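You operate a simulated robot arm through the tools that you are given. There is no shell and no other tool.

The job below is to be done with a simulated robot arm. You get a single attempt, and the scene is never put back.

JOB
Fan off, tin lid on, clamp tray in, green pad in the drawer.
Fine: the clamp's dial back to 40; shut the drawer again.
Where things are to end (x, y in the base frame): green rubbing pad within 0.06 m of [0.57, 0.22].
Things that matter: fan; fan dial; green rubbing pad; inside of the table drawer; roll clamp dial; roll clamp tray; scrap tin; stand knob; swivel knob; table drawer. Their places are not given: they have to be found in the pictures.

The check looks at the end state, three seconds after you hand in, the way a careful person would. Anything else that was tipped, shoved, dropped, spilled or broken makes it a failure. Lids that push on must go on centred and level and be pressed home; caps that screw on are set level and turned clockwise until they are tight.

ROBOT AND FRAMES
A 6-joint arm with a fingered hand, fixed in place. Base frame: the origin is on the floor under the middle of its stand, x ahead of it, y to its left, z up; the work surface is at about z = 0.78. Readings come in m, rad, newtons and seconds.
With the tool pointing down near the work surface it reaches from about 0.18 to 0.9 m from the base axis. Its first joint turns from -2.897 to 2.897 rad. Payload 5 kg.
The tool frame sits at the grasp point between the pads (the TCP): z along the fingers, y along the line on which they close. The tips reach 0.037 m beyond it. The gripper opens to 0.124 m; its body begins 0.043 m behind the TCP. The gripper is a hand of 3 fingers: y runs from the thumb to the fingers, the wrist lies at [-0.021, -0.125, -0.215] in the tool frame.
Orientation is that of the tool frame in the base frame, as a unit quaternion [w, x, y, z]. With the fingers straight down and the wrist toward the robot, the tool's x, y and z point along [0, 1, 0], [1, 0, 0] and [0, 0, -1] of the base frame.

CONTROLS
- The arm moves only by the tool jog_arm. Its argument "moves" is one flat list of numbers, 6 for each row, row after row: the shift along the tool's x, y, z in m, then the turn, a rotation vector about the tool's x, y, z in rad. In form: [tx, ty, tz, wx, wy, wz, tx, ty, tz, wx, wy, wz, ...]. A call has 1 to 20 rows; each row is the pose to reach, as a shift and turn from the pose commanded when the call began, along the tool's axes at that moment. A row lasts 0.2 s, in which the tool goes at most 0.05 m and 0.15 rad; a call with a longer step from one row to the next is refused whole. A pose out of reach is approached as far as the arm can. The call stops where the force on the tool passes 90 N (or 10 N more than at its start, if that is more) or the arm is blocked; 0.2 s more then pass. In this call time passes only in rows, and 0.2 s behind the last. It gives the time, the measured TCP pose, the force on the tool (base axes), the opening and the grip force at its end, in the units of the frame above (readings bear some noise), with the torque about the TCP (base axes, N m) and any sound that the robot's microphone picked up.
- Cameras (640 x 400 px; columns grow to the right, rows downward): "scene" is fixed at [0.3998, -0.6512, 1.3514]; the picture's right is [0.95, -0.30, 0.00], its down [-0.18, -0.57, -0.80] and it looks along [0.24, 0.77, -0.59] (base axes); focal length 329 px, centre (320, 200). "wrist" rides on the gripper at [0.072, -0.104, -0.154] in the tool frame; the picture's right is [-0.83, 0.26, -0.49], its down [-0.51, -0.72, 0.47] and it looks along [-0.23, 0.64, 0.73] (tool axes); focal length 243 px, centre (320, 200).
- camera(camera): a new picture of that camera. No time passes.
- move_fingers(index, middle, thumb_bend, thumb_turn): sets how far each is bent, from 0 (flat) to 1 (curled in); at 0.3 the hand is open as for a grip, at 0.7 the pads meet at the TCP. One left out holds its place. A second passes; each finger stops where it meets its share of the squeeze, and holds until it gets a number again. It is the only way to open and close the hand. It gives what a move gives, with no picture; readings hold the bend of each and the force on the fingers (four entries, about 0 where the hand has none), thumb and palm. thumb_turn goes from beside the hand (0) to across from the fingers (1), as for a grip.
- point_at(camera, pixels): for up to 12 pixels [column, row] of the newest picture of that camera ("zoom" is the newest enlarged one), the place [x, y, z] in the base frame of the surface seen there, good to about 0.003 m. No time passes.
- zoom(camera, box): a new picture of the part [left, top, right, bottom] of that camera's present view, enlarged. No time passes.
- job_done(): hands the job in; it is judged then, once.

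Unless the task says otherwise, let go and move clear before handing in.

The tools are called after "Call:" as name(argument=value, ...) on one line, values as JSON. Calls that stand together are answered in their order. jog_arm: Moves the arm, as the interface text tells. Its arguments: {"type":"object","properties":{"moves":{"type":"array","items":{"type":"number"}}},"required":["moves"]} The other tools are called the same way: move_fingers (index, middle, thumb_bend, thumb_turn) moves the fingers one by one; camera (camera) takes a picture; point_at (camera, pixels) gives the place of the surface under pixels of a picture; zoom (camera, box) takes an enlarged picture of a part of a camera's view; job_done () hands the job in.

At the start:

```text
time: 0.0
position: [0.5526, 0.2806, 1.0668]
tool_rot: [0.0, 0.707, 0.707, -0.001]
force: [0.7, -0.4, 0.8]
ft_torque: [0.02, -0.01, -0.01]
grip_width: 0.1237
finger_force: 0.1
shape: jaw
bend: [0.3, 0.3, 0.3, 0.98]
finger forces: [0.1, 0.1, 0.1, 0.0, 0.1, 0.0]
```

scene: 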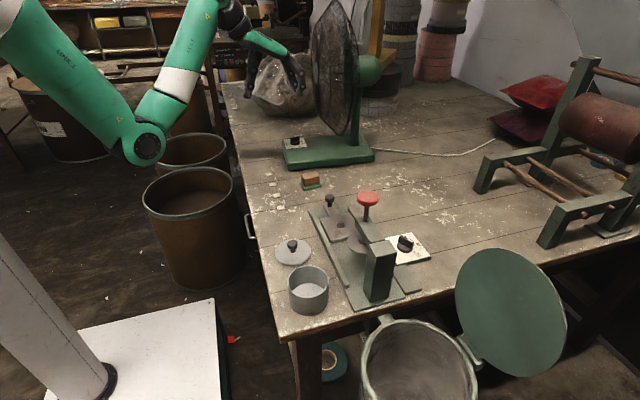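
wrist: 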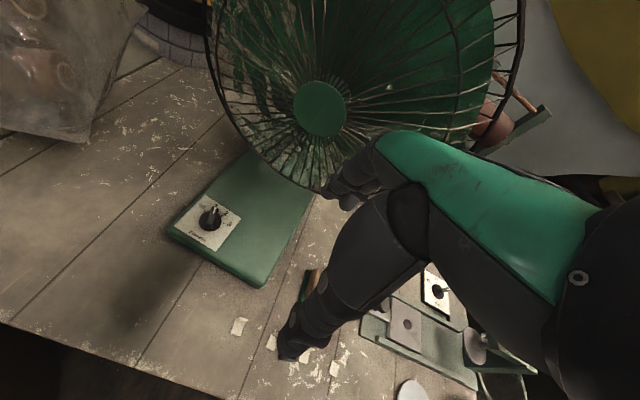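

The scene shows a fan with a dial on its base (around 294,141), a green/brown pad (311,180), a clamp device (360,250), a tin with lid beside it (293,250 / 308,290). I'll zoom in on each before moving.

Call:
zoom(camera="scene", box=[240, 160, 440, 320])

Call:
zoom(camera="wrist", box=[140, 160, 300, 300])

Call:
zoom(camera="scene", box=[220, 0, 420, 200])

```text
2.50 times, centred on (340, 240) of scene
```

zoom: 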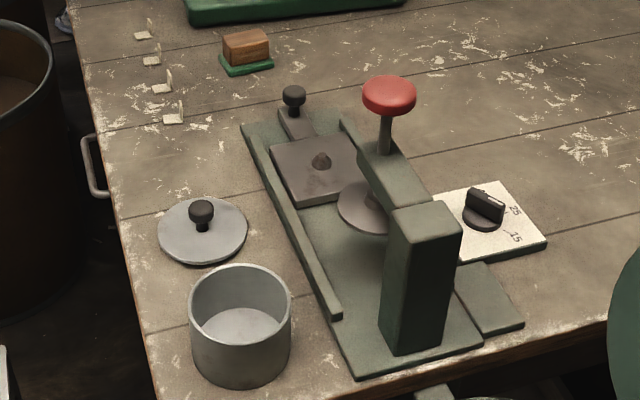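

```text
2.86 times, centred on (220, 230) of wrist
```

zoom: 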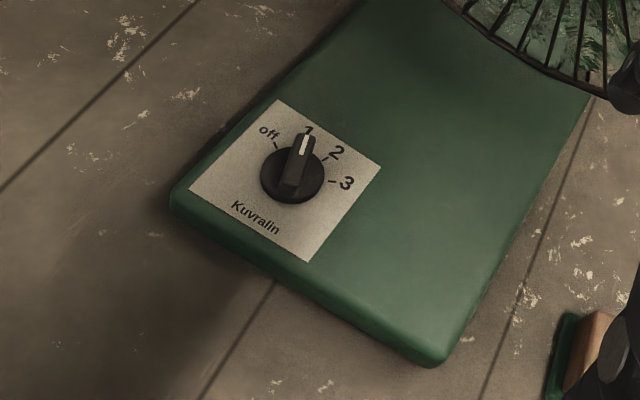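

```text
2.00 times, centred on (320, 100) of scene
```

zoom: 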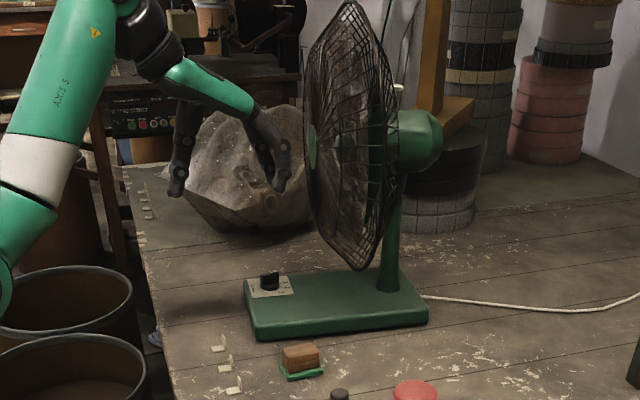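

Fan dial points at "1", with "off" to its left. Next I measure positions of the main items.

Call:
point_at(camera="scene", pixels=[[247, 228], [250, 214], [255, 240], [311, 180], [292, 244], [292, 256], [308, 290], [329, 197], [340, 224], [367, 198], [405, 243], [294, 140]])

Call:
point_at(camera="wrist", pixels=[[211, 218], [215, 210], [200, 240], [312, 285], [240, 325], [320, 105]])

Call:
zoom(camera="scene", box=[230, 160, 330, 280])

Call:
zoom(camera="scene", box=[360, 210, 440, 280])

```text
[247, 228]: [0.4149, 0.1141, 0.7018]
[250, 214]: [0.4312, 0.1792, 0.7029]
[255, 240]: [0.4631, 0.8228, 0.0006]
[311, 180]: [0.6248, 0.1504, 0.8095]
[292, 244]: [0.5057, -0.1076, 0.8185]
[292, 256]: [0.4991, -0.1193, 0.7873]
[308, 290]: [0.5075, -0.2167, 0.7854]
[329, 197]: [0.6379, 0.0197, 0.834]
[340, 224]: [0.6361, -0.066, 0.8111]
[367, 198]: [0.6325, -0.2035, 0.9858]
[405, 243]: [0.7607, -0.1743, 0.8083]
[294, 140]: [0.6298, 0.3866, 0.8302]
```

```text
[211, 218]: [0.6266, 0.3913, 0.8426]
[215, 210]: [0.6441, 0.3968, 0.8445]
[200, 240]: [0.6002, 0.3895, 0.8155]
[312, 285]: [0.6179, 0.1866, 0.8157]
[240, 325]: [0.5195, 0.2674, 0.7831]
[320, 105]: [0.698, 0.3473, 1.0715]
```

```text
3.33 times, centred on (280, 220) of scene
```

zoom: 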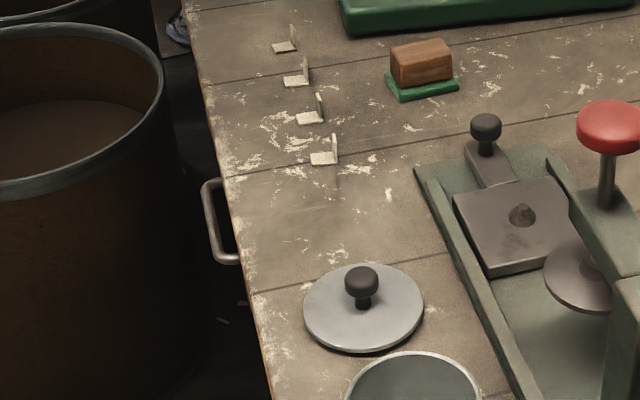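

```text
5.71 times, centred on (400, 245) of scene
```

zoom: 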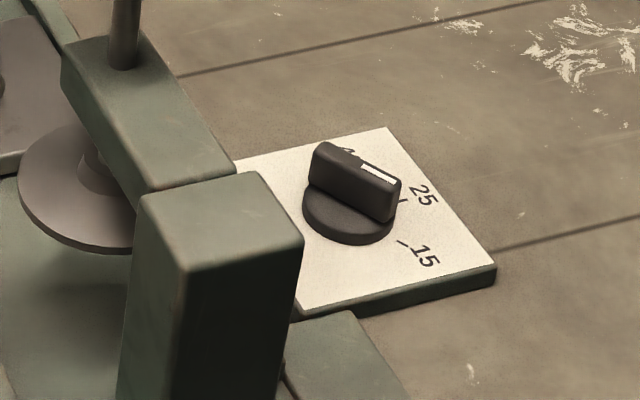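

The handle bar sits at about x=0.415, z=0.70 on the table's robot-side edge; small brackets stand on the table near (285,185). I measure the handle ends, barrel rims, and table edge before moving.

Call:
point_at(camera="scene", pixels=[[245, 216], [246, 222], [249, 237], [246, 232], [190, 168], [240, 200], [190, 250], [243, 190], [272, 300], [262, 245], [230, 140], [222, 85]])

Call:
point_at(camera="scene", pixels=[[279, 206], [276, 194], [274, 184], [272, 174], [283, 203], [303, 186], [319, 186], [309, 189], [304, 174], [316, 176], [312, 172], [190, 138]])

Call:
zoom(camera="scene", box=[225, 195, 275, 250])

```text
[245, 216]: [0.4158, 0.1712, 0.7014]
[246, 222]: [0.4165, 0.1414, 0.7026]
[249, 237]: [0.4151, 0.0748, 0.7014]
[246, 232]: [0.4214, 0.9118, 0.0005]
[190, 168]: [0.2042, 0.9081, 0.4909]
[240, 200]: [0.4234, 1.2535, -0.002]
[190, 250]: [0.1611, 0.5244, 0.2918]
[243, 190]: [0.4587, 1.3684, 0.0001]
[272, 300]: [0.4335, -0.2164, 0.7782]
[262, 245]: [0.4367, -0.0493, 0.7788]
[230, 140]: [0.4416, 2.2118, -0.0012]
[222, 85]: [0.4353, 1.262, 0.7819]
```

```text
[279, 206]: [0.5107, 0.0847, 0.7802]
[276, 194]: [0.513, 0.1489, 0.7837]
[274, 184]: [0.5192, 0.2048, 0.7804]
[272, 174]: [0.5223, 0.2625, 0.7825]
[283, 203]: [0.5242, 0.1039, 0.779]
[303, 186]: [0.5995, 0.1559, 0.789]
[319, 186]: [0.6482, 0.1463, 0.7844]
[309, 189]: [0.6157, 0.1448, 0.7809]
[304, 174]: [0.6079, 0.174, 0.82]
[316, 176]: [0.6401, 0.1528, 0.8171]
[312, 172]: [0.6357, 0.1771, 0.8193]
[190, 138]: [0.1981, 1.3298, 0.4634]
```

```text
7.27 times, centred on (250, 222) of scene
```

zoom: 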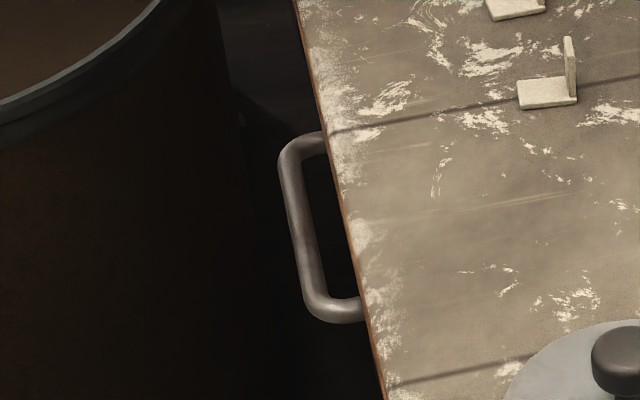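

The handle is a bar along y (0.075–0.18) at x≈0.41, z≈0.70, just outside the table edge at x≈0.435. I back the hand toward the robot and down to see the handle with the wrist camera.

Call:
jog_arm(moves=[-0.017, -0.035, 0.02, 0, 0, 0, -0.034, -0.07, 0.04, 0, 0, 0, -0.051, -0.106, 0.06, 0, 0, 0, -0.068, -0.141, 0.08, 0, 0, 0, -0.085, -0.177, 0.1, 0, 0, 0, -0.102, -0.212, 0.12, 0, 0, 0, -0.119, -0.247, 0.14, 0, 0, 0, -0.135, -0.283, 0.16, 0, 0, 0])

Call:
camera(camera="wrist")

Call:
camera(camera="scene")

```text
time: 1.8
position: [0.268, 0.1458, 0.9073]
tool_rot: [0.0, 0.707, 0.707, 0.0]
force: [0.3, 1.3, 0.6]
ft_torque: [-0.01, 0.0, 0.03]
grip_width: 0.1238
finger_force: 0.1
shape: jaw
bend: [0.3, 0.3, 0.3, 0.98]
finger forces: [0.0, 0.0, 0.1, 0.1, 0.0, 0.0]
```

```text
taken
```

wrist: 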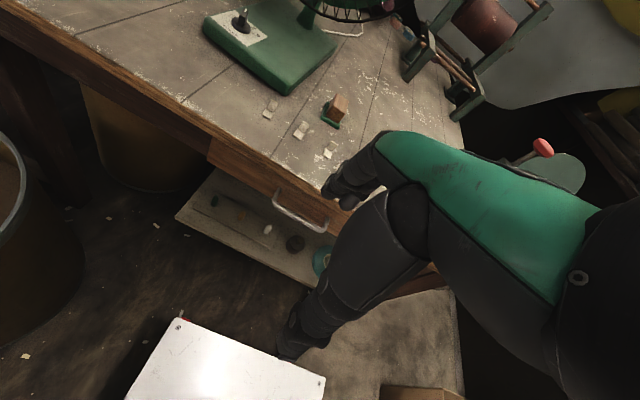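

```text
taken
```

scene: 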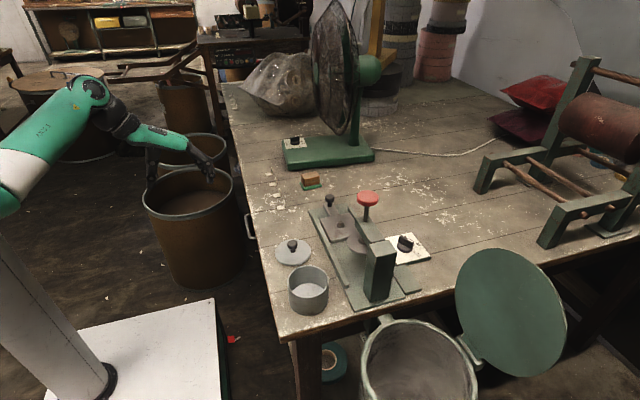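

The wrist view shows the drawer front with the bar handle at about (300,212). I zoom there and measure the drawer front and bar.

Call:
zoom(camera="wrist", box=[190, 120, 370, 240])

Call:
point_at(camera="wrist", pixels=[[275, 198], [298, 218], [322, 231], [255, 178], [300, 200], [215, 150], [210, 165], [318, 212], [240, 160], [330, 215], [200, 190], [324, 225]])

Call:
zoom(camera="scene", box=[80, 60, 260, 210])

```text
3.33 times, centred on (280, 180) of wrist
```

zoom: 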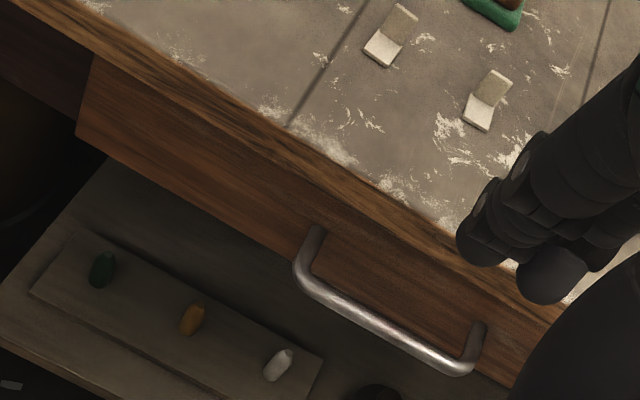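

```text
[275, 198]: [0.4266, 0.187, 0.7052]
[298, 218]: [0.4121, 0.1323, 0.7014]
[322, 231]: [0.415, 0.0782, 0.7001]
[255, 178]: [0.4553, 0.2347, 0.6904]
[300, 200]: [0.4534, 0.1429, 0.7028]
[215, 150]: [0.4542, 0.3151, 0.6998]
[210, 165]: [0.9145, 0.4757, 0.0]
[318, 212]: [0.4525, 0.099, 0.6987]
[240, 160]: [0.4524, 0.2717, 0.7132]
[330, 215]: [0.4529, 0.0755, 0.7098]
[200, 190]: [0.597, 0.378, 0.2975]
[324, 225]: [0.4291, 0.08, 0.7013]
```

```text
2.67 times, centred on (170, 135) of scene
```

zoom: 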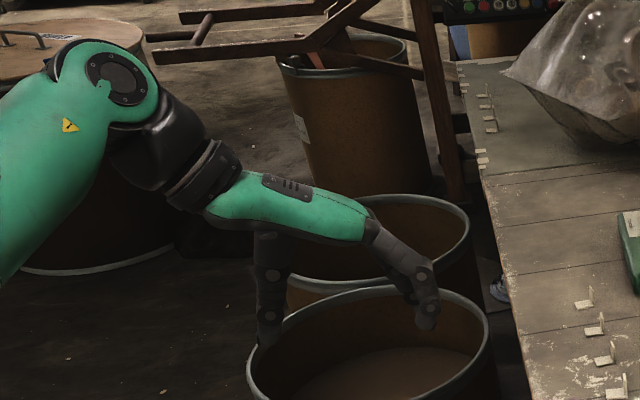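

Drawer front is at x≈0.453, bar inner face ≈0.424, table edge overhangs to 0.435, so I'll have to hook the bar with a tilted hand. I first test how the fingers look when partly closed.

Call:
move_fingers(index=0.55, middle=0.55, thumb_bend=0.55, thumb_turn=1)

Call:
zoom(camera="scene", box=[100, 80, 260, 200])

Call:
camera(camera="wrist")

```text
time: 2.8
position: [0.2701, 0.146, 0.9068]
tool_rot: [-0.001, 0.707, 0.707, 0.0]
force: [-0.4, 0.0, -0.1]
ft_torque: [0.03, 0.02, -0.02]
grip_width: 0.0526
finger_force: 0.0
shape: fingers
bend: [0.55, 0.55, 0.55, 1.0]
finger forces: [0.0, 0.0, 0.0, 0.0, 0.0, 0.0]
```

```text
3.33 times, centred on (180, 140) of scene
```

zoom: 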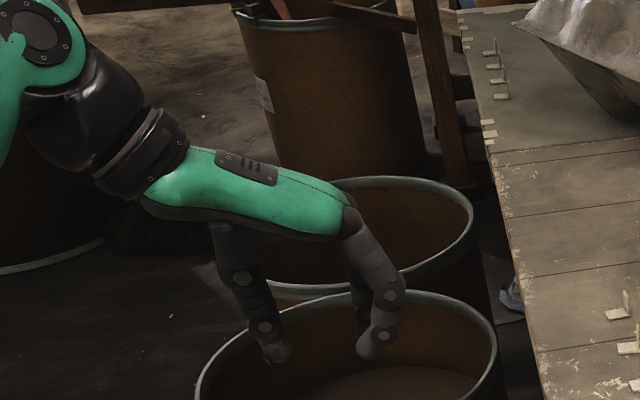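

```text
taken
```

wrist: 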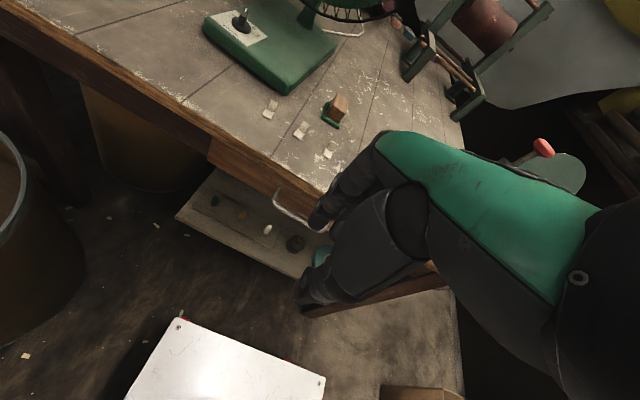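

Grip width 0.053 at bend 0.55. I measure points on the fingers to know their thickness and tip positions relative to the TCP (0.270, 0.146, 0.907).

Call:
point_at(camera="zoom", pixels=[[278, 352], [292, 348], [265, 358], [265, 328], [240, 280], [222, 235], [366, 352], [384, 345], [360, 335], [392, 295], [355, 222], [345, 255]])

Call:
point_at(camera="wrist", pixels=[[318, 222], [335, 205], [310, 292], [350, 250], [355, 190], [385, 150], [420, 220], [330, 280]])

Call:
zoom(camera="wrist", box=[260, 120, 460, 320])

```text
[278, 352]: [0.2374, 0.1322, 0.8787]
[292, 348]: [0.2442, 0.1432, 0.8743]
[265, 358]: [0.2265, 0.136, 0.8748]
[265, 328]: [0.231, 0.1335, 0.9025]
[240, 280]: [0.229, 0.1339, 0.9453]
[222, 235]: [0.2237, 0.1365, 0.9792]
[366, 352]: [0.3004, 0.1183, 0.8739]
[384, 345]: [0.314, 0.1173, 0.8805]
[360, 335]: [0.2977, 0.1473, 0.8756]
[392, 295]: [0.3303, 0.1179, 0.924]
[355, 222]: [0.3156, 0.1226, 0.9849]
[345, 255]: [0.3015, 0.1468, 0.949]
```

```text
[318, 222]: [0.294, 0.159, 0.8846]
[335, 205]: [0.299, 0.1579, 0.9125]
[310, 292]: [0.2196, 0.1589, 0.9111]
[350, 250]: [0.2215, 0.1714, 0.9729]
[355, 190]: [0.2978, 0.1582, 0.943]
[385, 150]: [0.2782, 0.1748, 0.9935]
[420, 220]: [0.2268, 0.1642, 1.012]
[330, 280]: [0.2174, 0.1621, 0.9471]
```

```text
2.00 times, centred on (360, 220) of wrist
```

zoom: 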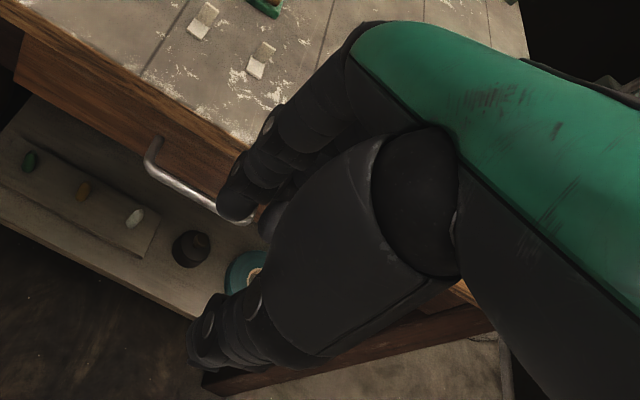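

Fingers are ~0.02–0.025 thick at the tips; a near-horizontal grip (tilted 75°, yawed −20°) will get around the bar under the table edge. I move to a pre-grasp in front of the bar.

Call:
jog_arm(moves=[0.001, 0.007, 0.018, -0.1295, -0.0228, 0.02975, 0.002, 0.014, 0.037, -0.259, -0.0456, 0.0595, 0.003, 0.02, 0.055, -0.3885, -0.0684, 0.08925, 0.004, 0.027, 0.073, -0.518, -0.0912, 0.119, 0.005, 0.034, 0.092, -0.6475, -0.114, 0.14875, 0.006, 0.041, 0.11, -0.777, -0.1368, 0.1785, 0.007, 0.048, 0.128, -0.9065, -0.1596, 0.20825, 0.008, 0.054, 0.146, -1.036, -0.1824, 0.238, 0.009, 0.061, 0.165, -1.1655, -0.2052, 0.26775, 0.01, 0.068, 0.183, -1.295, -0.228, 0.2975])

Call:
camera(camera="wrist")

Call:
camera(camera="scene")

```text
time: 5.0
position: [0.3395, 0.1543, 0.7234]
tool_rot: [0.496, 0.651, 0.455, 0.35]
force: [-1.4, -9.8, -2.1]
ft_torque: [-0.07, -0.25, 0.82]
grip_width: 0.0521
finger_force: 0.1
shape: fingers
bend: [0.55, 0.55, 0.55, 1.0]
finger forces: [0.0, 0.0, 0.1, 0.0, 0.0, 0.0]
```

```text
taken
```

wrist: 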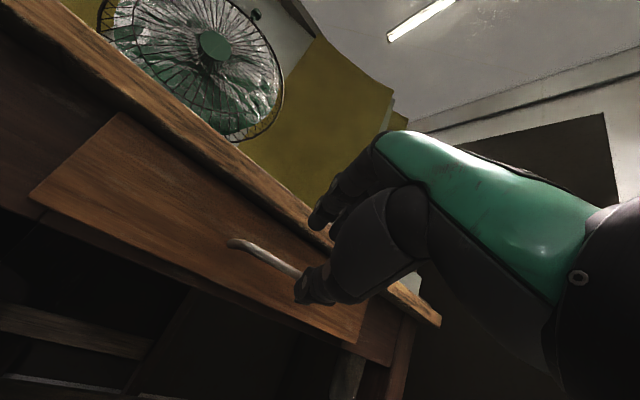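

```text
taken
```

scene: 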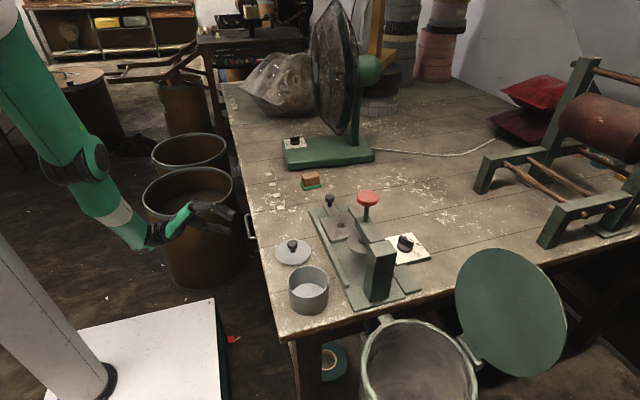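

The hand is in front of the bar, but the force reads −9.8 N in y, which I want to understand. I zoom in on the hand and bar.

Call:
zoom(camera="scene", box=[130, 180, 270, 270])

Call:
zoom(camera="wrist", box=[200, 140, 400, 340])

Call:
point_at(camera="wrist", pixels=[[235, 243], [270, 258], [295, 273], [200, 220], [300, 230], [125, 120], [40, 200], [310, 285], [365, 340], [325, 240]])

Call:
jog_arm(moves=[0, 0, 0, 0, 0, 0])

```text
4.44 times, centred on (200, 225) of scene
```

zoom: 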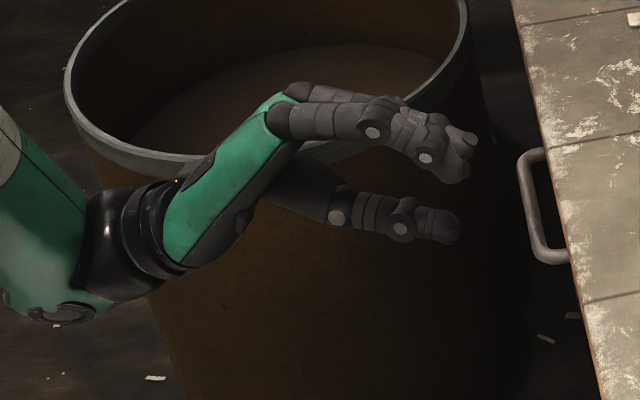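

```text
2.00 times, centred on (300, 240) of wrist
```

zoom: 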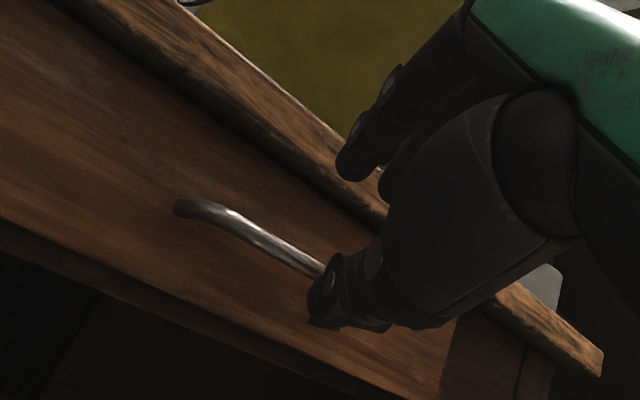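

```text
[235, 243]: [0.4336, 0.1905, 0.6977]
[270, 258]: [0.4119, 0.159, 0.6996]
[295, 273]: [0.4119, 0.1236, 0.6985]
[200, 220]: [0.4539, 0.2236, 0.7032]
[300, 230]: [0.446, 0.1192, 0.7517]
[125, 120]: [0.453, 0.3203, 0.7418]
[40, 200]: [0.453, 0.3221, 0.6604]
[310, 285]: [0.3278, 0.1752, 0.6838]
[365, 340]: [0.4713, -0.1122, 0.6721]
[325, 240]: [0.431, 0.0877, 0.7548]
```

```text
time: 5.4
position: [0.3386, 0.156, 0.7227]
tool_rot: [0.497, 0.649, 0.457, 0.35]
force: [0.5, -0.8, 0.7]
ft_torque: [0.0, -0.02, -0.02]
grip_width: 0.0524
finger_force: 0.0
shape: fingers
bend: [0.55, 0.55, 0.55, 1.0]
finger forces: [0.0, 0.0, 0.0, 0.0, 0.1, 0.0]
```

That force was only a transient (now under 1 N). The bar's at x≈0.418, z≈0.698, between fingers and thumb in line; I advance 0.068 m along the fingers and close on it.

Call:
jog_arm(moves=[0, 0, 0.02, 0, 0, 0, 0, 0, 0.04, 0, 0, 0, 0, 0, 0.055, 0, 0, 0, 0, 0, 0.068, 0, 0, 0])

Call:
camera(camera="wrist")

Call:
zoom(camera="scene", box=[170, 170, 300, 260])

```text
time: 6.4
position: [0.3969, 0.1278, 0.723]
tool_rot: [0.5, 0.649, 0.455, 0.349]
force: [-18.4, 3.7, -6.2]
ft_torque: [-0.09, -0.31, -0.22]
grip_width: 0.0445
finger_force: 9.5
shape: fingers
bend: [0.6, 0.57, 0.55, 1.0]
finger forces: [8.8, 10.5, 0.1, 0.0, 0.1, 0.0]
out of reach, approached as far as the arm can: row 1, 2, 3, 4
```

```text
taken
```

wrist: 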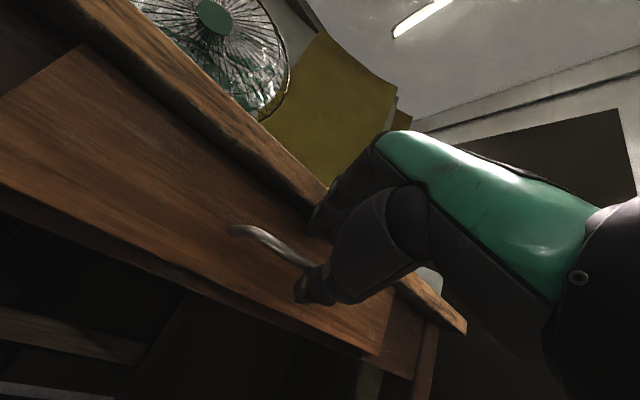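

```text
4.44 times, centred on (235, 215) of scene
```

zoom: 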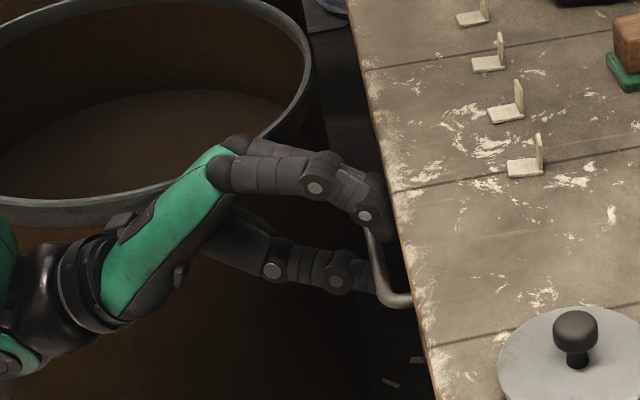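

The arm couldn't go low enough at this tilt (stuck at z=0.723, fingers touching the table edge at ~10 N). I back out, and will use a less horizontal tilt so the wrist stays higher.

Call:
jog_arm(moves=[0, 0, -0.02, 0, 0, 0, 0, 0, -0.04, 0, 0, 0, 0, 0, -0.07, 0, 0, 0, 0, 0, -0.07, 0, 0, 0])

Call:
move_fingers(index=0.6, middle=0.6, thumb_bend=0.6)

```text
time: 7.4
position: [0.3394, 0.1546, 0.7249]
tool_rot: [0.5, 0.649, 0.454, 0.35]
force: [0.0, -0.7, 1.1]
ft_torque: [0.01, 0.03, -0.01]
grip_width: 0.0521
finger_force: 0.0
shape: fingers
bend: [0.55, 0.55, 0.55, 1.0]
finger forces: [0.0, 0.0, 0.1, 0.0, 0.1, 0.1]
out of reach, approached as far as the arm can: row 1, 2, 3, 4
```

```text
time: 8.4
position: [0.3384, 0.154, 0.7259]
tool_rot: [0.5, 0.65, 0.454, 0.349]
force: [-0.3, 0.6, 0.3]
ft_torque: [-0.01, 0.02, -0.02]
grip_width: 0.0375
finger_force: 0.0
shape: fingers
bend: [0.6, 0.6, 0.6, 1.0]
finger forces: [0.0, 0.0, 0.0, 0.1, 0.1, 0.0]
```

Back clear. Now I lessen the tilt to about 57° and raise slightly so the bar lies on the approach line.

Call:
jog_arm(moves=[0, 0.007, 0.004, 0.105, 0, 0, 0, 0.014, 0.01, 0.21, 0, 0, 0, 0.02, 0.0168, 0.314, 0, 0, 0, 0.02, 0.0168, 0.314, 0, 0])

Call:
camera(camera="wrist")

Call:
zoom(camera="scene", box=[170, 170, 300, 260])

```text
time: 9.4
position: [0.3484, 0.1288, 0.6429]
tool_rot: [0.393, 0.719, 0.503, 0.274]
force: [-0.1, -0.1, -0.4]
ft_torque: [0.01, 0.01, -0.03]
grip_width: 0.0366
finger_force: 0.0
shape: fingers
bend: [0.6, 0.6, 0.6, 1.0]
finger forces: [0.0, 0.0, 0.0, 0.0, 0.1, 0.0]
out of reach, approached as far as the arm can: row 1, 2, 3, 4
```

```text
taken
```

wrist: 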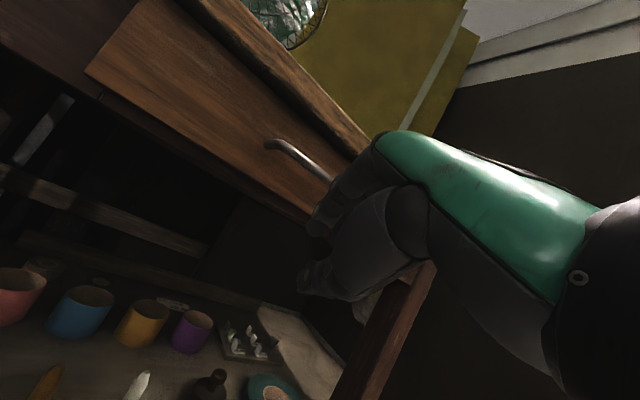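

```text
4.44 times, centred on (235, 215) of scene
```

zoom: 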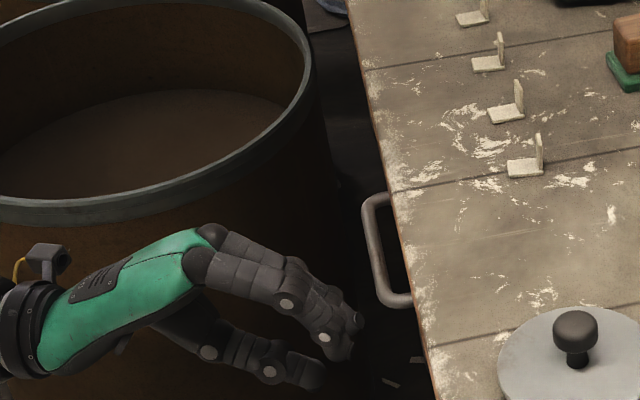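

The hand ended lower than asked (z=0.643), apparently a wrist limit near the robot's base. I test an upward move to see how the arm recovers.

Call:
jog_arm(moves=[0, 0.034, -0.022, 0, 0, 0, 0, 0.067, -0.043, 0, 0, 0])

```text
time: 10.0
position: [0.3479, 0.1279, 0.6437]
tool_rot: [0.393, 0.72, 0.502, 0.275]
force: [0.2, 0.8, 0.3]
ft_torque: [-0.01, 0.02, 0.02]
grip_width: 0.0369
finger_force: 0.0
shape: fingers
bend: [0.6, 0.6, 0.6, 1.0]
finger forces: [0.0, 0.0, 0.0, 0.0, 0.0, 0.0]
out of reach, approached as far as the arm can: row 1, 2
```

The arm didn't move at all. I take a scene picture to look at the arm's configuration.

Call:
camera(camera="scene")

Call:
point_at(camera="scene", pixels=[[40, 60], [20, 30], [85, 170], [90, 150], [130, 235], [60, 140], [150, 240], [10, 200], [60, 320], [180, 330], [5, 100], [110, 200]])

```text
taken
```

scene: 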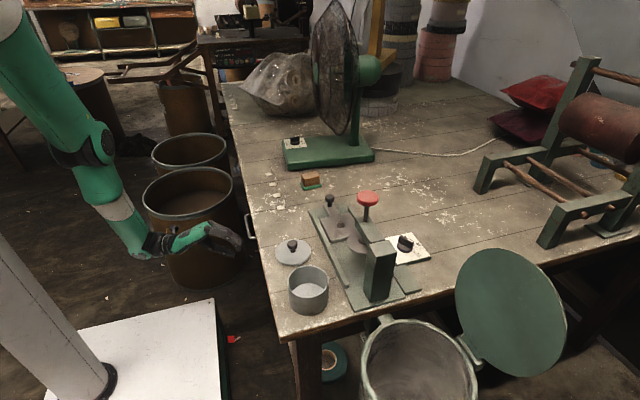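

```text
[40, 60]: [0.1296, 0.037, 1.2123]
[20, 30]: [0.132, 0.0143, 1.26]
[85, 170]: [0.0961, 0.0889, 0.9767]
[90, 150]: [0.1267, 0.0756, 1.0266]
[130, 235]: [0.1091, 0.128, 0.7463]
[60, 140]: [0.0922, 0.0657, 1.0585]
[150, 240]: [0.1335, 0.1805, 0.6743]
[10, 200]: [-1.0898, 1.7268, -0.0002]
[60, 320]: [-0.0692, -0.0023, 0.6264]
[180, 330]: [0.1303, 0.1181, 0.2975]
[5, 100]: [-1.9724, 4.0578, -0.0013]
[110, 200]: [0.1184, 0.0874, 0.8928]
```

The arm is hanging nearly straight down (elbow z≈1.0, wrist z≈0.66) so it's at a stretched limit. I reverse the tilt while rising, to bend the elbow again.

Call:
jog_arm(moves=[0, 0.02, -0.005, 0.125, 0, 0, 0, 0.04, -0.01, 0.25, 0, 0, 0, 0.06, -0.015, 0.375, 0, 0, 0, 0.08, -0.025, 0.5, 0, 0, 0, 0.1, -0.035, 0.625, 0, 0, 0, 0.12, -0.045, 0.75, 0, 0, 0, 0.14, -0.055, 0.875, 0, 0, 0, 0.15, -0.065, 1.0, 0, 0])

Call:
camera(camera="scene")

```text
time: 11.8
position: [0.4071, 0.17, 0.4658]
tool_rot: [-0.003, 0.819, 0.573, -0.002]
force: [0.0, -0.9, -0.8]
ft_torque: [0.09, -0.1, 0.03]
grip_width: 0.0366
finger_force: 0.1
shape: fingers
bend: [0.6, 0.6, 0.6, 1.0]
finger forces: [0.0, 0.0, 0.1, 0.0, 0.0, 0.0]
out of reach, approached as far as the arm can: row 1, 2, 3, 4, 5, 6, 7, 8
```

```text
taken
```

scene: 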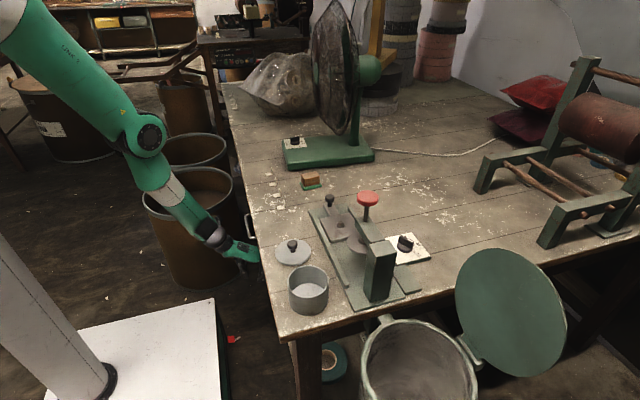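

The arm has stretched out straight, and the hand now hangs below handle height at (0.407, 0.17, 0.466), free of contact. I measure the arm links to work out how to bend the elbow without touching the drawer.

Call:
point_at(camera="scene", pixels=[[10, 10], [40, 40], [80, 80], [120, 120], [148, 138], [160, 175], [185, 205], [210, 235], [235, 250], [250, 255], [255, 262], [130, 150]])

Call:
camera(camera="wrist")

Call:
zoom(camera="scene", box=[100, 100, 290, 280])

```text
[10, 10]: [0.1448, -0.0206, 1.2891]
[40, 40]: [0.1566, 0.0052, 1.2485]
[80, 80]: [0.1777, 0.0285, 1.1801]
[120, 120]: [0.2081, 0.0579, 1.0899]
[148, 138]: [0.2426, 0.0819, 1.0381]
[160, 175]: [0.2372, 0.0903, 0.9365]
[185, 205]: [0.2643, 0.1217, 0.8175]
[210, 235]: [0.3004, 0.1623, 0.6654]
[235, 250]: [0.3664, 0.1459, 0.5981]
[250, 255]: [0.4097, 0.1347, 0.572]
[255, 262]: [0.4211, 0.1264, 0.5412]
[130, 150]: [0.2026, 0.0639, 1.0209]
```

```text
taken
```

wrist: 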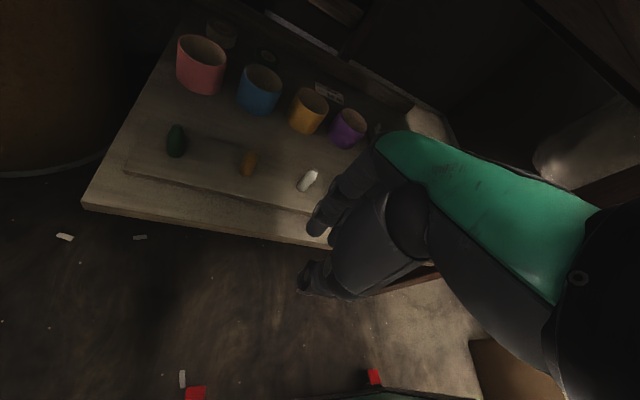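

```text
2.22 times, centred on (195, 190) of scene
```

zoom: 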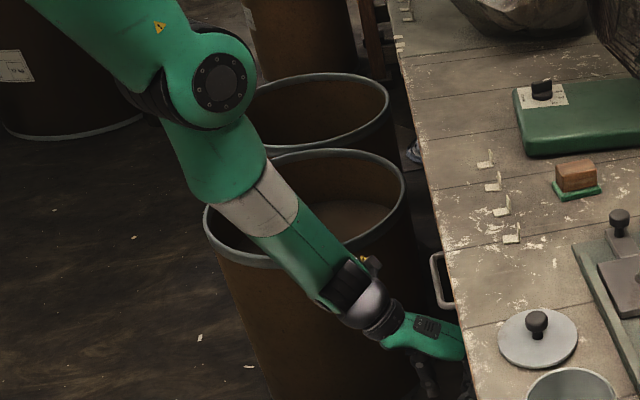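

The upper arm and forearm are almost collinear (singular). I pull the hand straight back toward the robot, away from the table, to get sideways motion that should bend the elbow.

Call:
jog_arm(moves=[0, -0.04, 0, 0, 0, 0, 0, -0.08, 0, 0, 0, 0, 0, -0.12, 0, 0, 0, 0])

Call:
camera(camera="scene")

```text
time: 12.6
position: [0.3001, 0.2107, 0.4555]
tool_rot: [-0.003, 0.819, 0.574, -0.002]
force: [-0.2, 0.4, 0.2]
ft_torque: [0.0, 0.03, 0.03]
grip_width: 0.037
finger_force: 0.1
shape: fingers
bend: [0.6, 0.6, 0.6, 1.0]
finger forces: [0.1, 0.1, 0.1, 0.0, 0.1, 0.0]
out of reach, approached as far as the arm can: row 1, 2, 3
```

```text
taken
```

scene: 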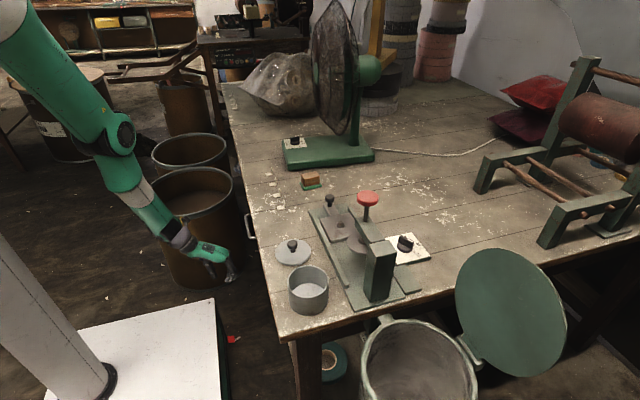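

It moved back freely, hand now clear of the table at x=0.30. Now a forward-and-up sweep, to see whether the elbow bends.

Call:
jog_arm(moves=[0, 0.04, -0.02, 0, 0, 0, 0, 0.07, -0.05, 0, 0, 0, 0, 0.07, -0.09, 0, 0, 0, 0, 0.07, -0.13, 0, 0, 0])

```text
time: 13.6
position: [0.3652, 0.184, 0.5839]
tool_rot: [-0.001, 0.819, 0.574, -0.004]
force: [6.9, 9.1, 12.3]
ft_torque: [-0.69, 0.73, -0.14]
grip_width: 0.0368
finger_force: 0.1
shape: fingers
bend: [0.6, 0.6, 0.6, 1.0]
finger forces: [0.1, 0.0, 0.1, 0.0, 0.0, 0.1]
out of reach, approached as far as the arm can: row 1
```

The elbow bent again and the hand followed exactly (the reference resets to the achieved pose). I back away from the drawer and rise to z≈0.82 before re-tilting.

Call:
jog_arm(moves=[0, -0.03, 0, 0, 0, 0, 0, -0.06, -0.01, 0, 0, 0, 0, -0.07, -0.05, 0, 0, 0, 0, -0.07, -0.1, 0, 0, 0, 0, -0.07, -0.15, 0, 0, 0, 0, -0.07, -0.2, 0, 0, 0, 0, -0.07, -0.236, 0, 0, 0, 0, -0.07, -0.236, 0, 0, 0])

Call:
camera(camera="scene")

```text
time: 15.4
position: [0.3035, 0.2083, 0.8236]
tool_rot: [-0.003, 0.819, 0.574, -0.002]
force: [0.7, -0.3, -0.8]
ft_torque: [-0.04, -0.02, 0.01]
grip_width: 0.0366
finger_force: 0.0
shape: fingers
bend: [0.6, 0.6, 0.6, 1.0]
finger forces: [0.0, 0.1, 0.0, 0.0, 0.1, 0.1]
```

```text
taken
```

scene: 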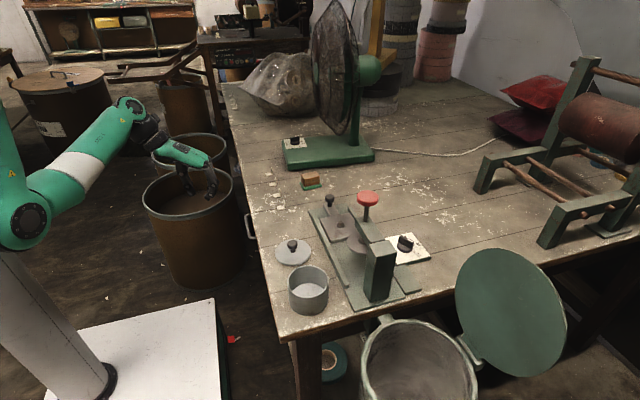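

Arm is healthy again with the elbow bent. I now tilt to 55° into a higher pre-grasp in front of the bar.

Call:
jog_arm(moves=[-0.0047, 0.0087, 0.01, -0.12, 0, 0, -0.0094, 0.0174, 0.02, -0.24, 0, 0, -0.014, 0.026, 0.03, -0.36, 0, 0, -0.0187, 0.0348, 0.04, -0.48, 0, 0, -0.0234, 0.0434, 0.05, -0.6, 0, 0, -0.028, 0.0521, 0.06, -0.72, 0, 0, -0.0327, 0.0608, 0.07, -0.84, 0, 0, -0.0374, 0.0695, 0.081, -0.96, 0, 0, -0.0374, 0.0695, 0.081, -0.96, 0, 0])

Call:
zoom(camera="scene", box=[170, 170, 300, 260])

Call:
camera(camera="wrist")

```text
time: 17.4
position: [0.3533, 0.1491, 0.742]
tool_rot: [0.376, 0.727, 0.51, 0.265]
force: [-0.1, 0.5, -0.7]
ft_torque: [0.03, -0.01, -0.03]
grip_width: 0.0366
finger_force: 0.0
shape: fingers
bend: [0.6, 0.6, 0.6, 1.0]
finger forces: [0.0, 0.1, 0.0, 0.0, 0.1, 0.0]
```

```text
4.44 times, centred on (235, 215) of scene
```

zoom: 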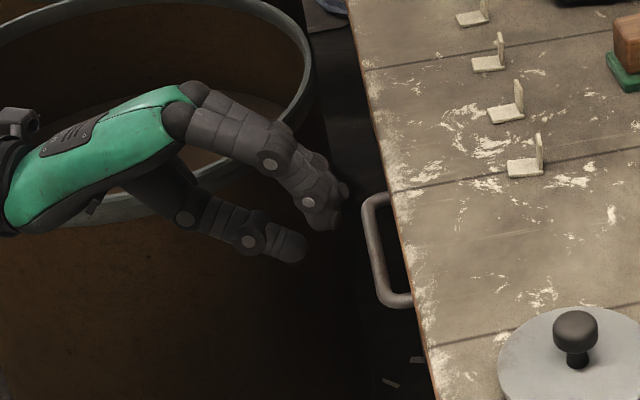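

```text
taken
```

wrist: 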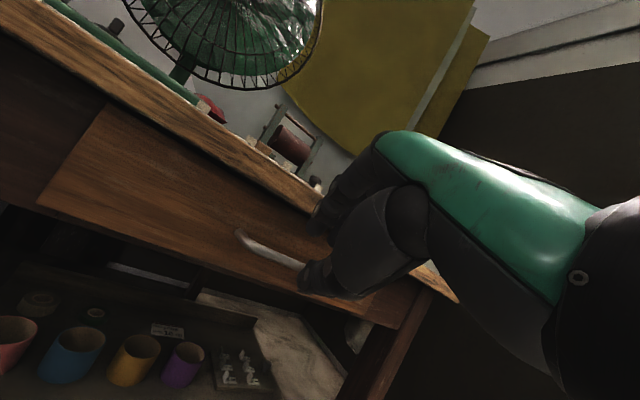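

Pre-grasp reached as commanded. I advance 0.06 m along the fingers so the bar sits between thumb and fingers.

Call:
jog_arm(moves=[0, 0, 0.02, 0, 0, 0, 0, 0, 0.035, 0, 0, 0, 0, 0, 0.048, 0, 0, 0, 0, 0, 0.06, 0, 0, 0])

Call:
zoom(camera="scene", box=[190, 170, 290, 250])

Call:
zoom(camera="wrist", box=[220, 140, 400, 320])

```text
time: 18.4
position: [0.4007, 0.1331, 0.7071]
tool_rot: [0.376, 0.728, 0.509, 0.263]
force: [-2.9, -0.5, 0.6]
ft_torque: [0.02, -0.06, -0.03]
grip_width: 0.036
finger_force: 1.0
shape: fingers
bend: [0.6, 0.6, 0.6, 1.0]
finger forces: [1.7, 0.4, 0.1, 0.1, 0.0, 0.0]
```

```text
5.00 times, centred on (240, 210) of scene
```

zoom: 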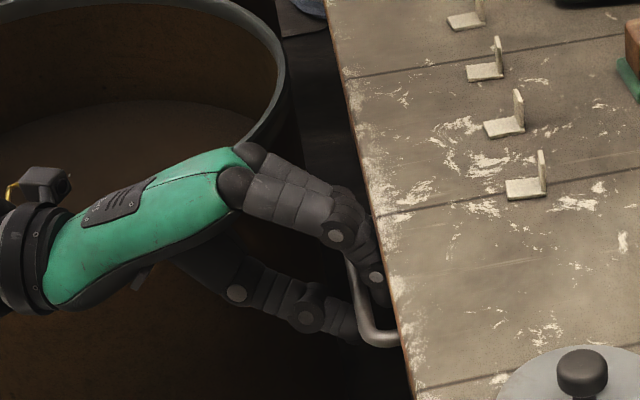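

```text
2.22 times, centred on (310, 230) of wrist
```

zoom: 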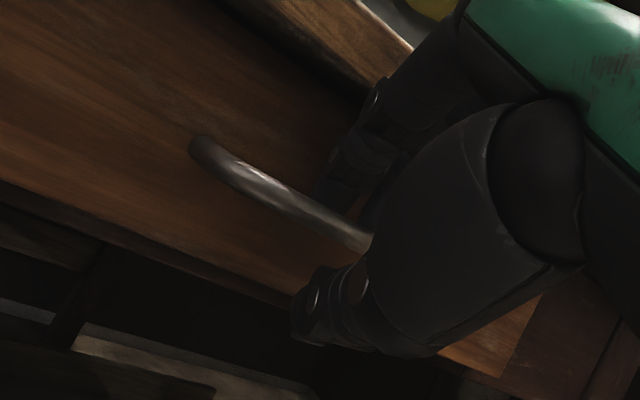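

The bar is between the fingers (behind/above) and thumb (below/front), with only light contact. I close the hand on it.

Call:
move_fingers(index=0.75, middle=0.75, thumb_bend=0.75)

Call:
zoom(camera="scene", box=[190, 170, 290, 250])

```text
time: 19.4
position: [0.4005, 0.1327, 0.7056]
tool_rot: [0.377, 0.727, 0.509, 0.263]
force: [0.1, -5.0, -6.0]
ft_torque: [-0.08, 0.0, 0.09]
grip_width: 0.0013
finger_force: 8.7
shape: fingers
bend: [0.74, 0.74, 0.71, 1.0]
finger forces: [0.0, 5.7, 0.0, 0.1, 11.5, 0.0]
```

```text
5.00 times, centred on (240, 210) of scene
```

zoom: 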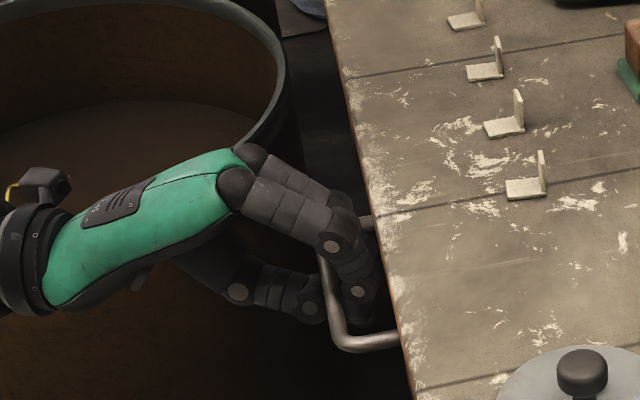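

The fingers hooked the bar and the drawer has already come out a little (bar now further from the table edge). I pull straight along −x.

Call:
jog_arm(moves=[-0.0069, -0.0108, -0.0154, 0, 0, 0, -0.0137, -0.0216, -0.0308, 0, 0, 0, -0.0206, -0.0323, -0.0462, 0, 0, 0, -0.0274, -0.0431, -0.0616, 0, 0, 0, -0.0343, -0.0539, -0.077, 0, 0, 0])

Call:
camera(camera="scene")

```text
time: 20.6
position: [0.3002, 0.1326, 0.7071]
tool_rot: [0.376, 0.727, 0.51, 0.264]
force: [2.0, -3.9, -8.1]
ft_torque: [-0.03, 0.03, 0.11]
grip_width: 0.0014
finger_force: 9.5
shape: fingers
bend: [0.74, 0.74, 0.71, 1.0]
finger forces: [0.1, 6.4, 0.0, 0.0, 12.7, 0.0]
```

```text
taken
```

scene: 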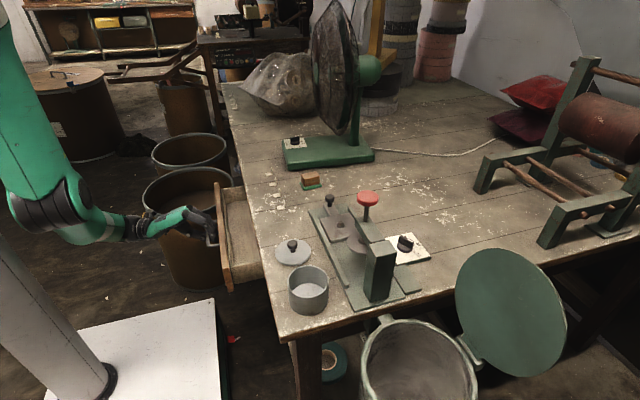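

The drawer is coming out cleanly. I measure it and pull a bit more.

Call:
jog_arm(moves=[-0.0069, -0.0108, -0.0154, 0, 0, 0, -0.0137, -0.0216, -0.0308, 0, 0, 0, -0.0206, -0.0323, -0.0462, 0, 0, 0])

Call:
camera(camera="scene")

Call:
zoom(camera="scene", box=[160, 150, 300, 310])

```text
time: 21.4
position: [0.2692, 0.1388, 0.6942]
tool_rot: [0.377, 0.727, 0.509, 0.264]
force: [0.9, 0.2, 0.3]
ft_torque: [-0.02, 0.03, 0.0]
grip_width: 0.0006
finger_force: 0.9
shape: fingers
bend: [0.74, 0.74, 0.71, 1.0]
finger forces: [0.0, 2.5, 0.1, 0.1, 0.1, 0.1]
out of reach, approached as far as the arm can: row 2, 3
```

```text
taken
```

scene: 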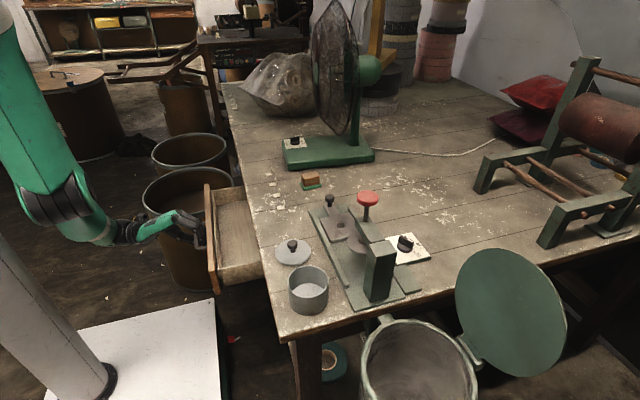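

```text
2.50 times, centred on (230, 230) of scene
```

zoom: 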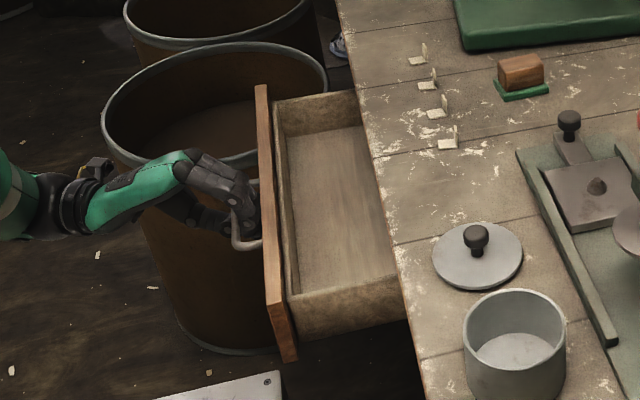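

The drawer is well open, and the arm reached its limit there. I measure how far the drawer is open and its inside.

Call:
point_at(camera="zoom", pixels=[[262, 130], [272, 260], [285, 150], [300, 280], [330, 200], [345, 240], [320, 110], [340, 320], [375, 150], [246, 215], [310, 170], [278, 200]])

```text
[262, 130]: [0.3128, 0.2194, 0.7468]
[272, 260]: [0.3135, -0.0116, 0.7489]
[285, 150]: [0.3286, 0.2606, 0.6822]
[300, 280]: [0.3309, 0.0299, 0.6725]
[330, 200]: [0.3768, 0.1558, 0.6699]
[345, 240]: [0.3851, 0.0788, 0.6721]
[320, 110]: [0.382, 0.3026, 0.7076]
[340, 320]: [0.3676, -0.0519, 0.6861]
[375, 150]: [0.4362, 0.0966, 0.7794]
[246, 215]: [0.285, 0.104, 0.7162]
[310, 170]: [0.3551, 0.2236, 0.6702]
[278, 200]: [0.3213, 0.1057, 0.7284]
```

The drawer is about 0.147 m open (front at x≈0.31, floor z≈0.67). I loosen the fingers and retract up-and-back off the bar.

Call:
move_fingers(index=0.6, middle=0.6, thumb_bend=0.58)

Call:
jog_arm(moves=[0, 0, -0.015, 0, 0, 0, 0, 0, -0.03, 0, 0, 0, 0, 0, -0.045, 0, 0, 0])

Call:
zoom(camera="scene", box=[120, 150, 300, 310])

```text
time: 22.4
position: [0.27, 0.1381, 0.6935]
tool_rot: [0.376, 0.727, 0.51, 0.264]
force: [1.2, 0.6, -0.3]
ft_torque: [0.01, 0.0, 0.03]
grip_width: 0.0405
finger_force: 0.0
shape: fingers
bend: [0.6, 0.6, 0.57, 1.0]
finger forces: [0.1, 0.7, 0.0, 0.0, 0.0, 0.1]
```

```text
time: 23.2
position: [0.2709, 0.1586, 0.7057]
tool_rot: [0.377, 0.727, 0.509, 0.264]
force: [-0.6, -0.7, -0.7]
ft_torque: [-0.07, 0.03, 0.0]
grip_width: 0.0405
finger_force: 0.5
shape: fingers
bend: [0.6, 0.6, 0.57, 1.0]
finger forces: [0.9, 0.0, 0.0, 0.0, 0.1, 0.0]
out of reach, approached as far as the arm can: row 1, 2, 3
```

```text
2.50 times, centred on (210, 230) of scene
```

zoom: 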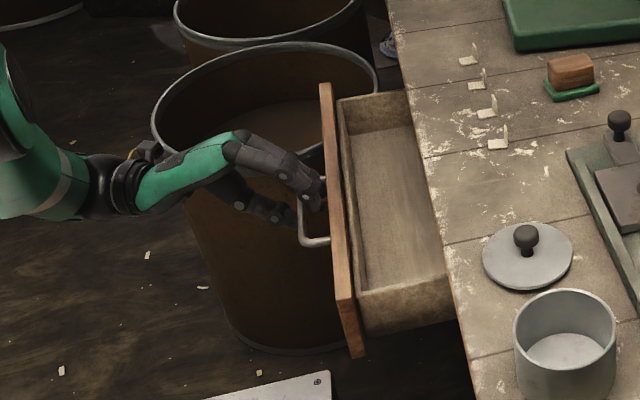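

The arm can't retreat further toward itself, so I'll lift the fingers off the bar instead after opening the thumb wide. First I check the arm's joints.

Call:
move_fingers(thumb_bend=0.25)

Call:
camera(camera="scene")

Call:
point_at(camera="scene", pixels=[[10, 60], [20, 120], [45, 170], [75, 190], [60, 205], [85, 220], [105, 232], [125, 232], [70, 170], [30, 185], [140, 230], [10, 30]])

```text
time: 24.2
position: [0.2711, 0.1597, 0.7047]
tool_rot: [0.376, 0.728, 0.51, 0.263]
force: [-0.7, 1.0, 1.1]
ft_torque: [-0.04, 0.0, 0.03]
grip_width: 0.0869
finger_force: 0.2
shape: fingers
bend: [0.6, 0.6, 0.25, 0.97]
finger forces: [0.2, 0.0, 0.1, 0.0, 0.0, 0.0]
```

```text
taken
```

scene: 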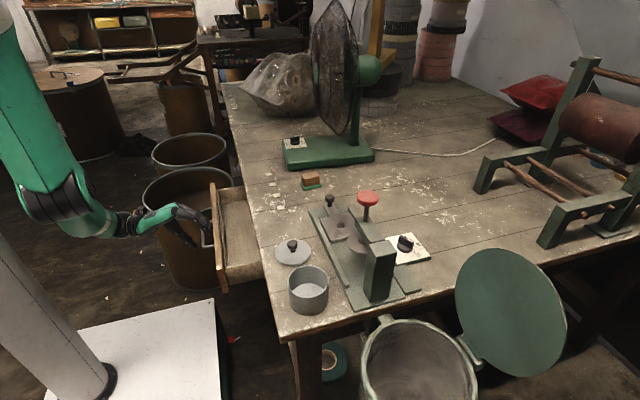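

```text
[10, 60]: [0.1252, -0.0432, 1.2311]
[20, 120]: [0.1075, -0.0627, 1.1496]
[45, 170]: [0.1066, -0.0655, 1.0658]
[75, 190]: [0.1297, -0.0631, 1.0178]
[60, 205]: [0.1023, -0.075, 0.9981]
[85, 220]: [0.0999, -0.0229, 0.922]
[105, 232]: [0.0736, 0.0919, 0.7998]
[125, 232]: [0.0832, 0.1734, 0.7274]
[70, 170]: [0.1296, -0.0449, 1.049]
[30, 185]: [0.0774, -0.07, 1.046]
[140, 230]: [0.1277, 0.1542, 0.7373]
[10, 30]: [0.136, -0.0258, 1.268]
```

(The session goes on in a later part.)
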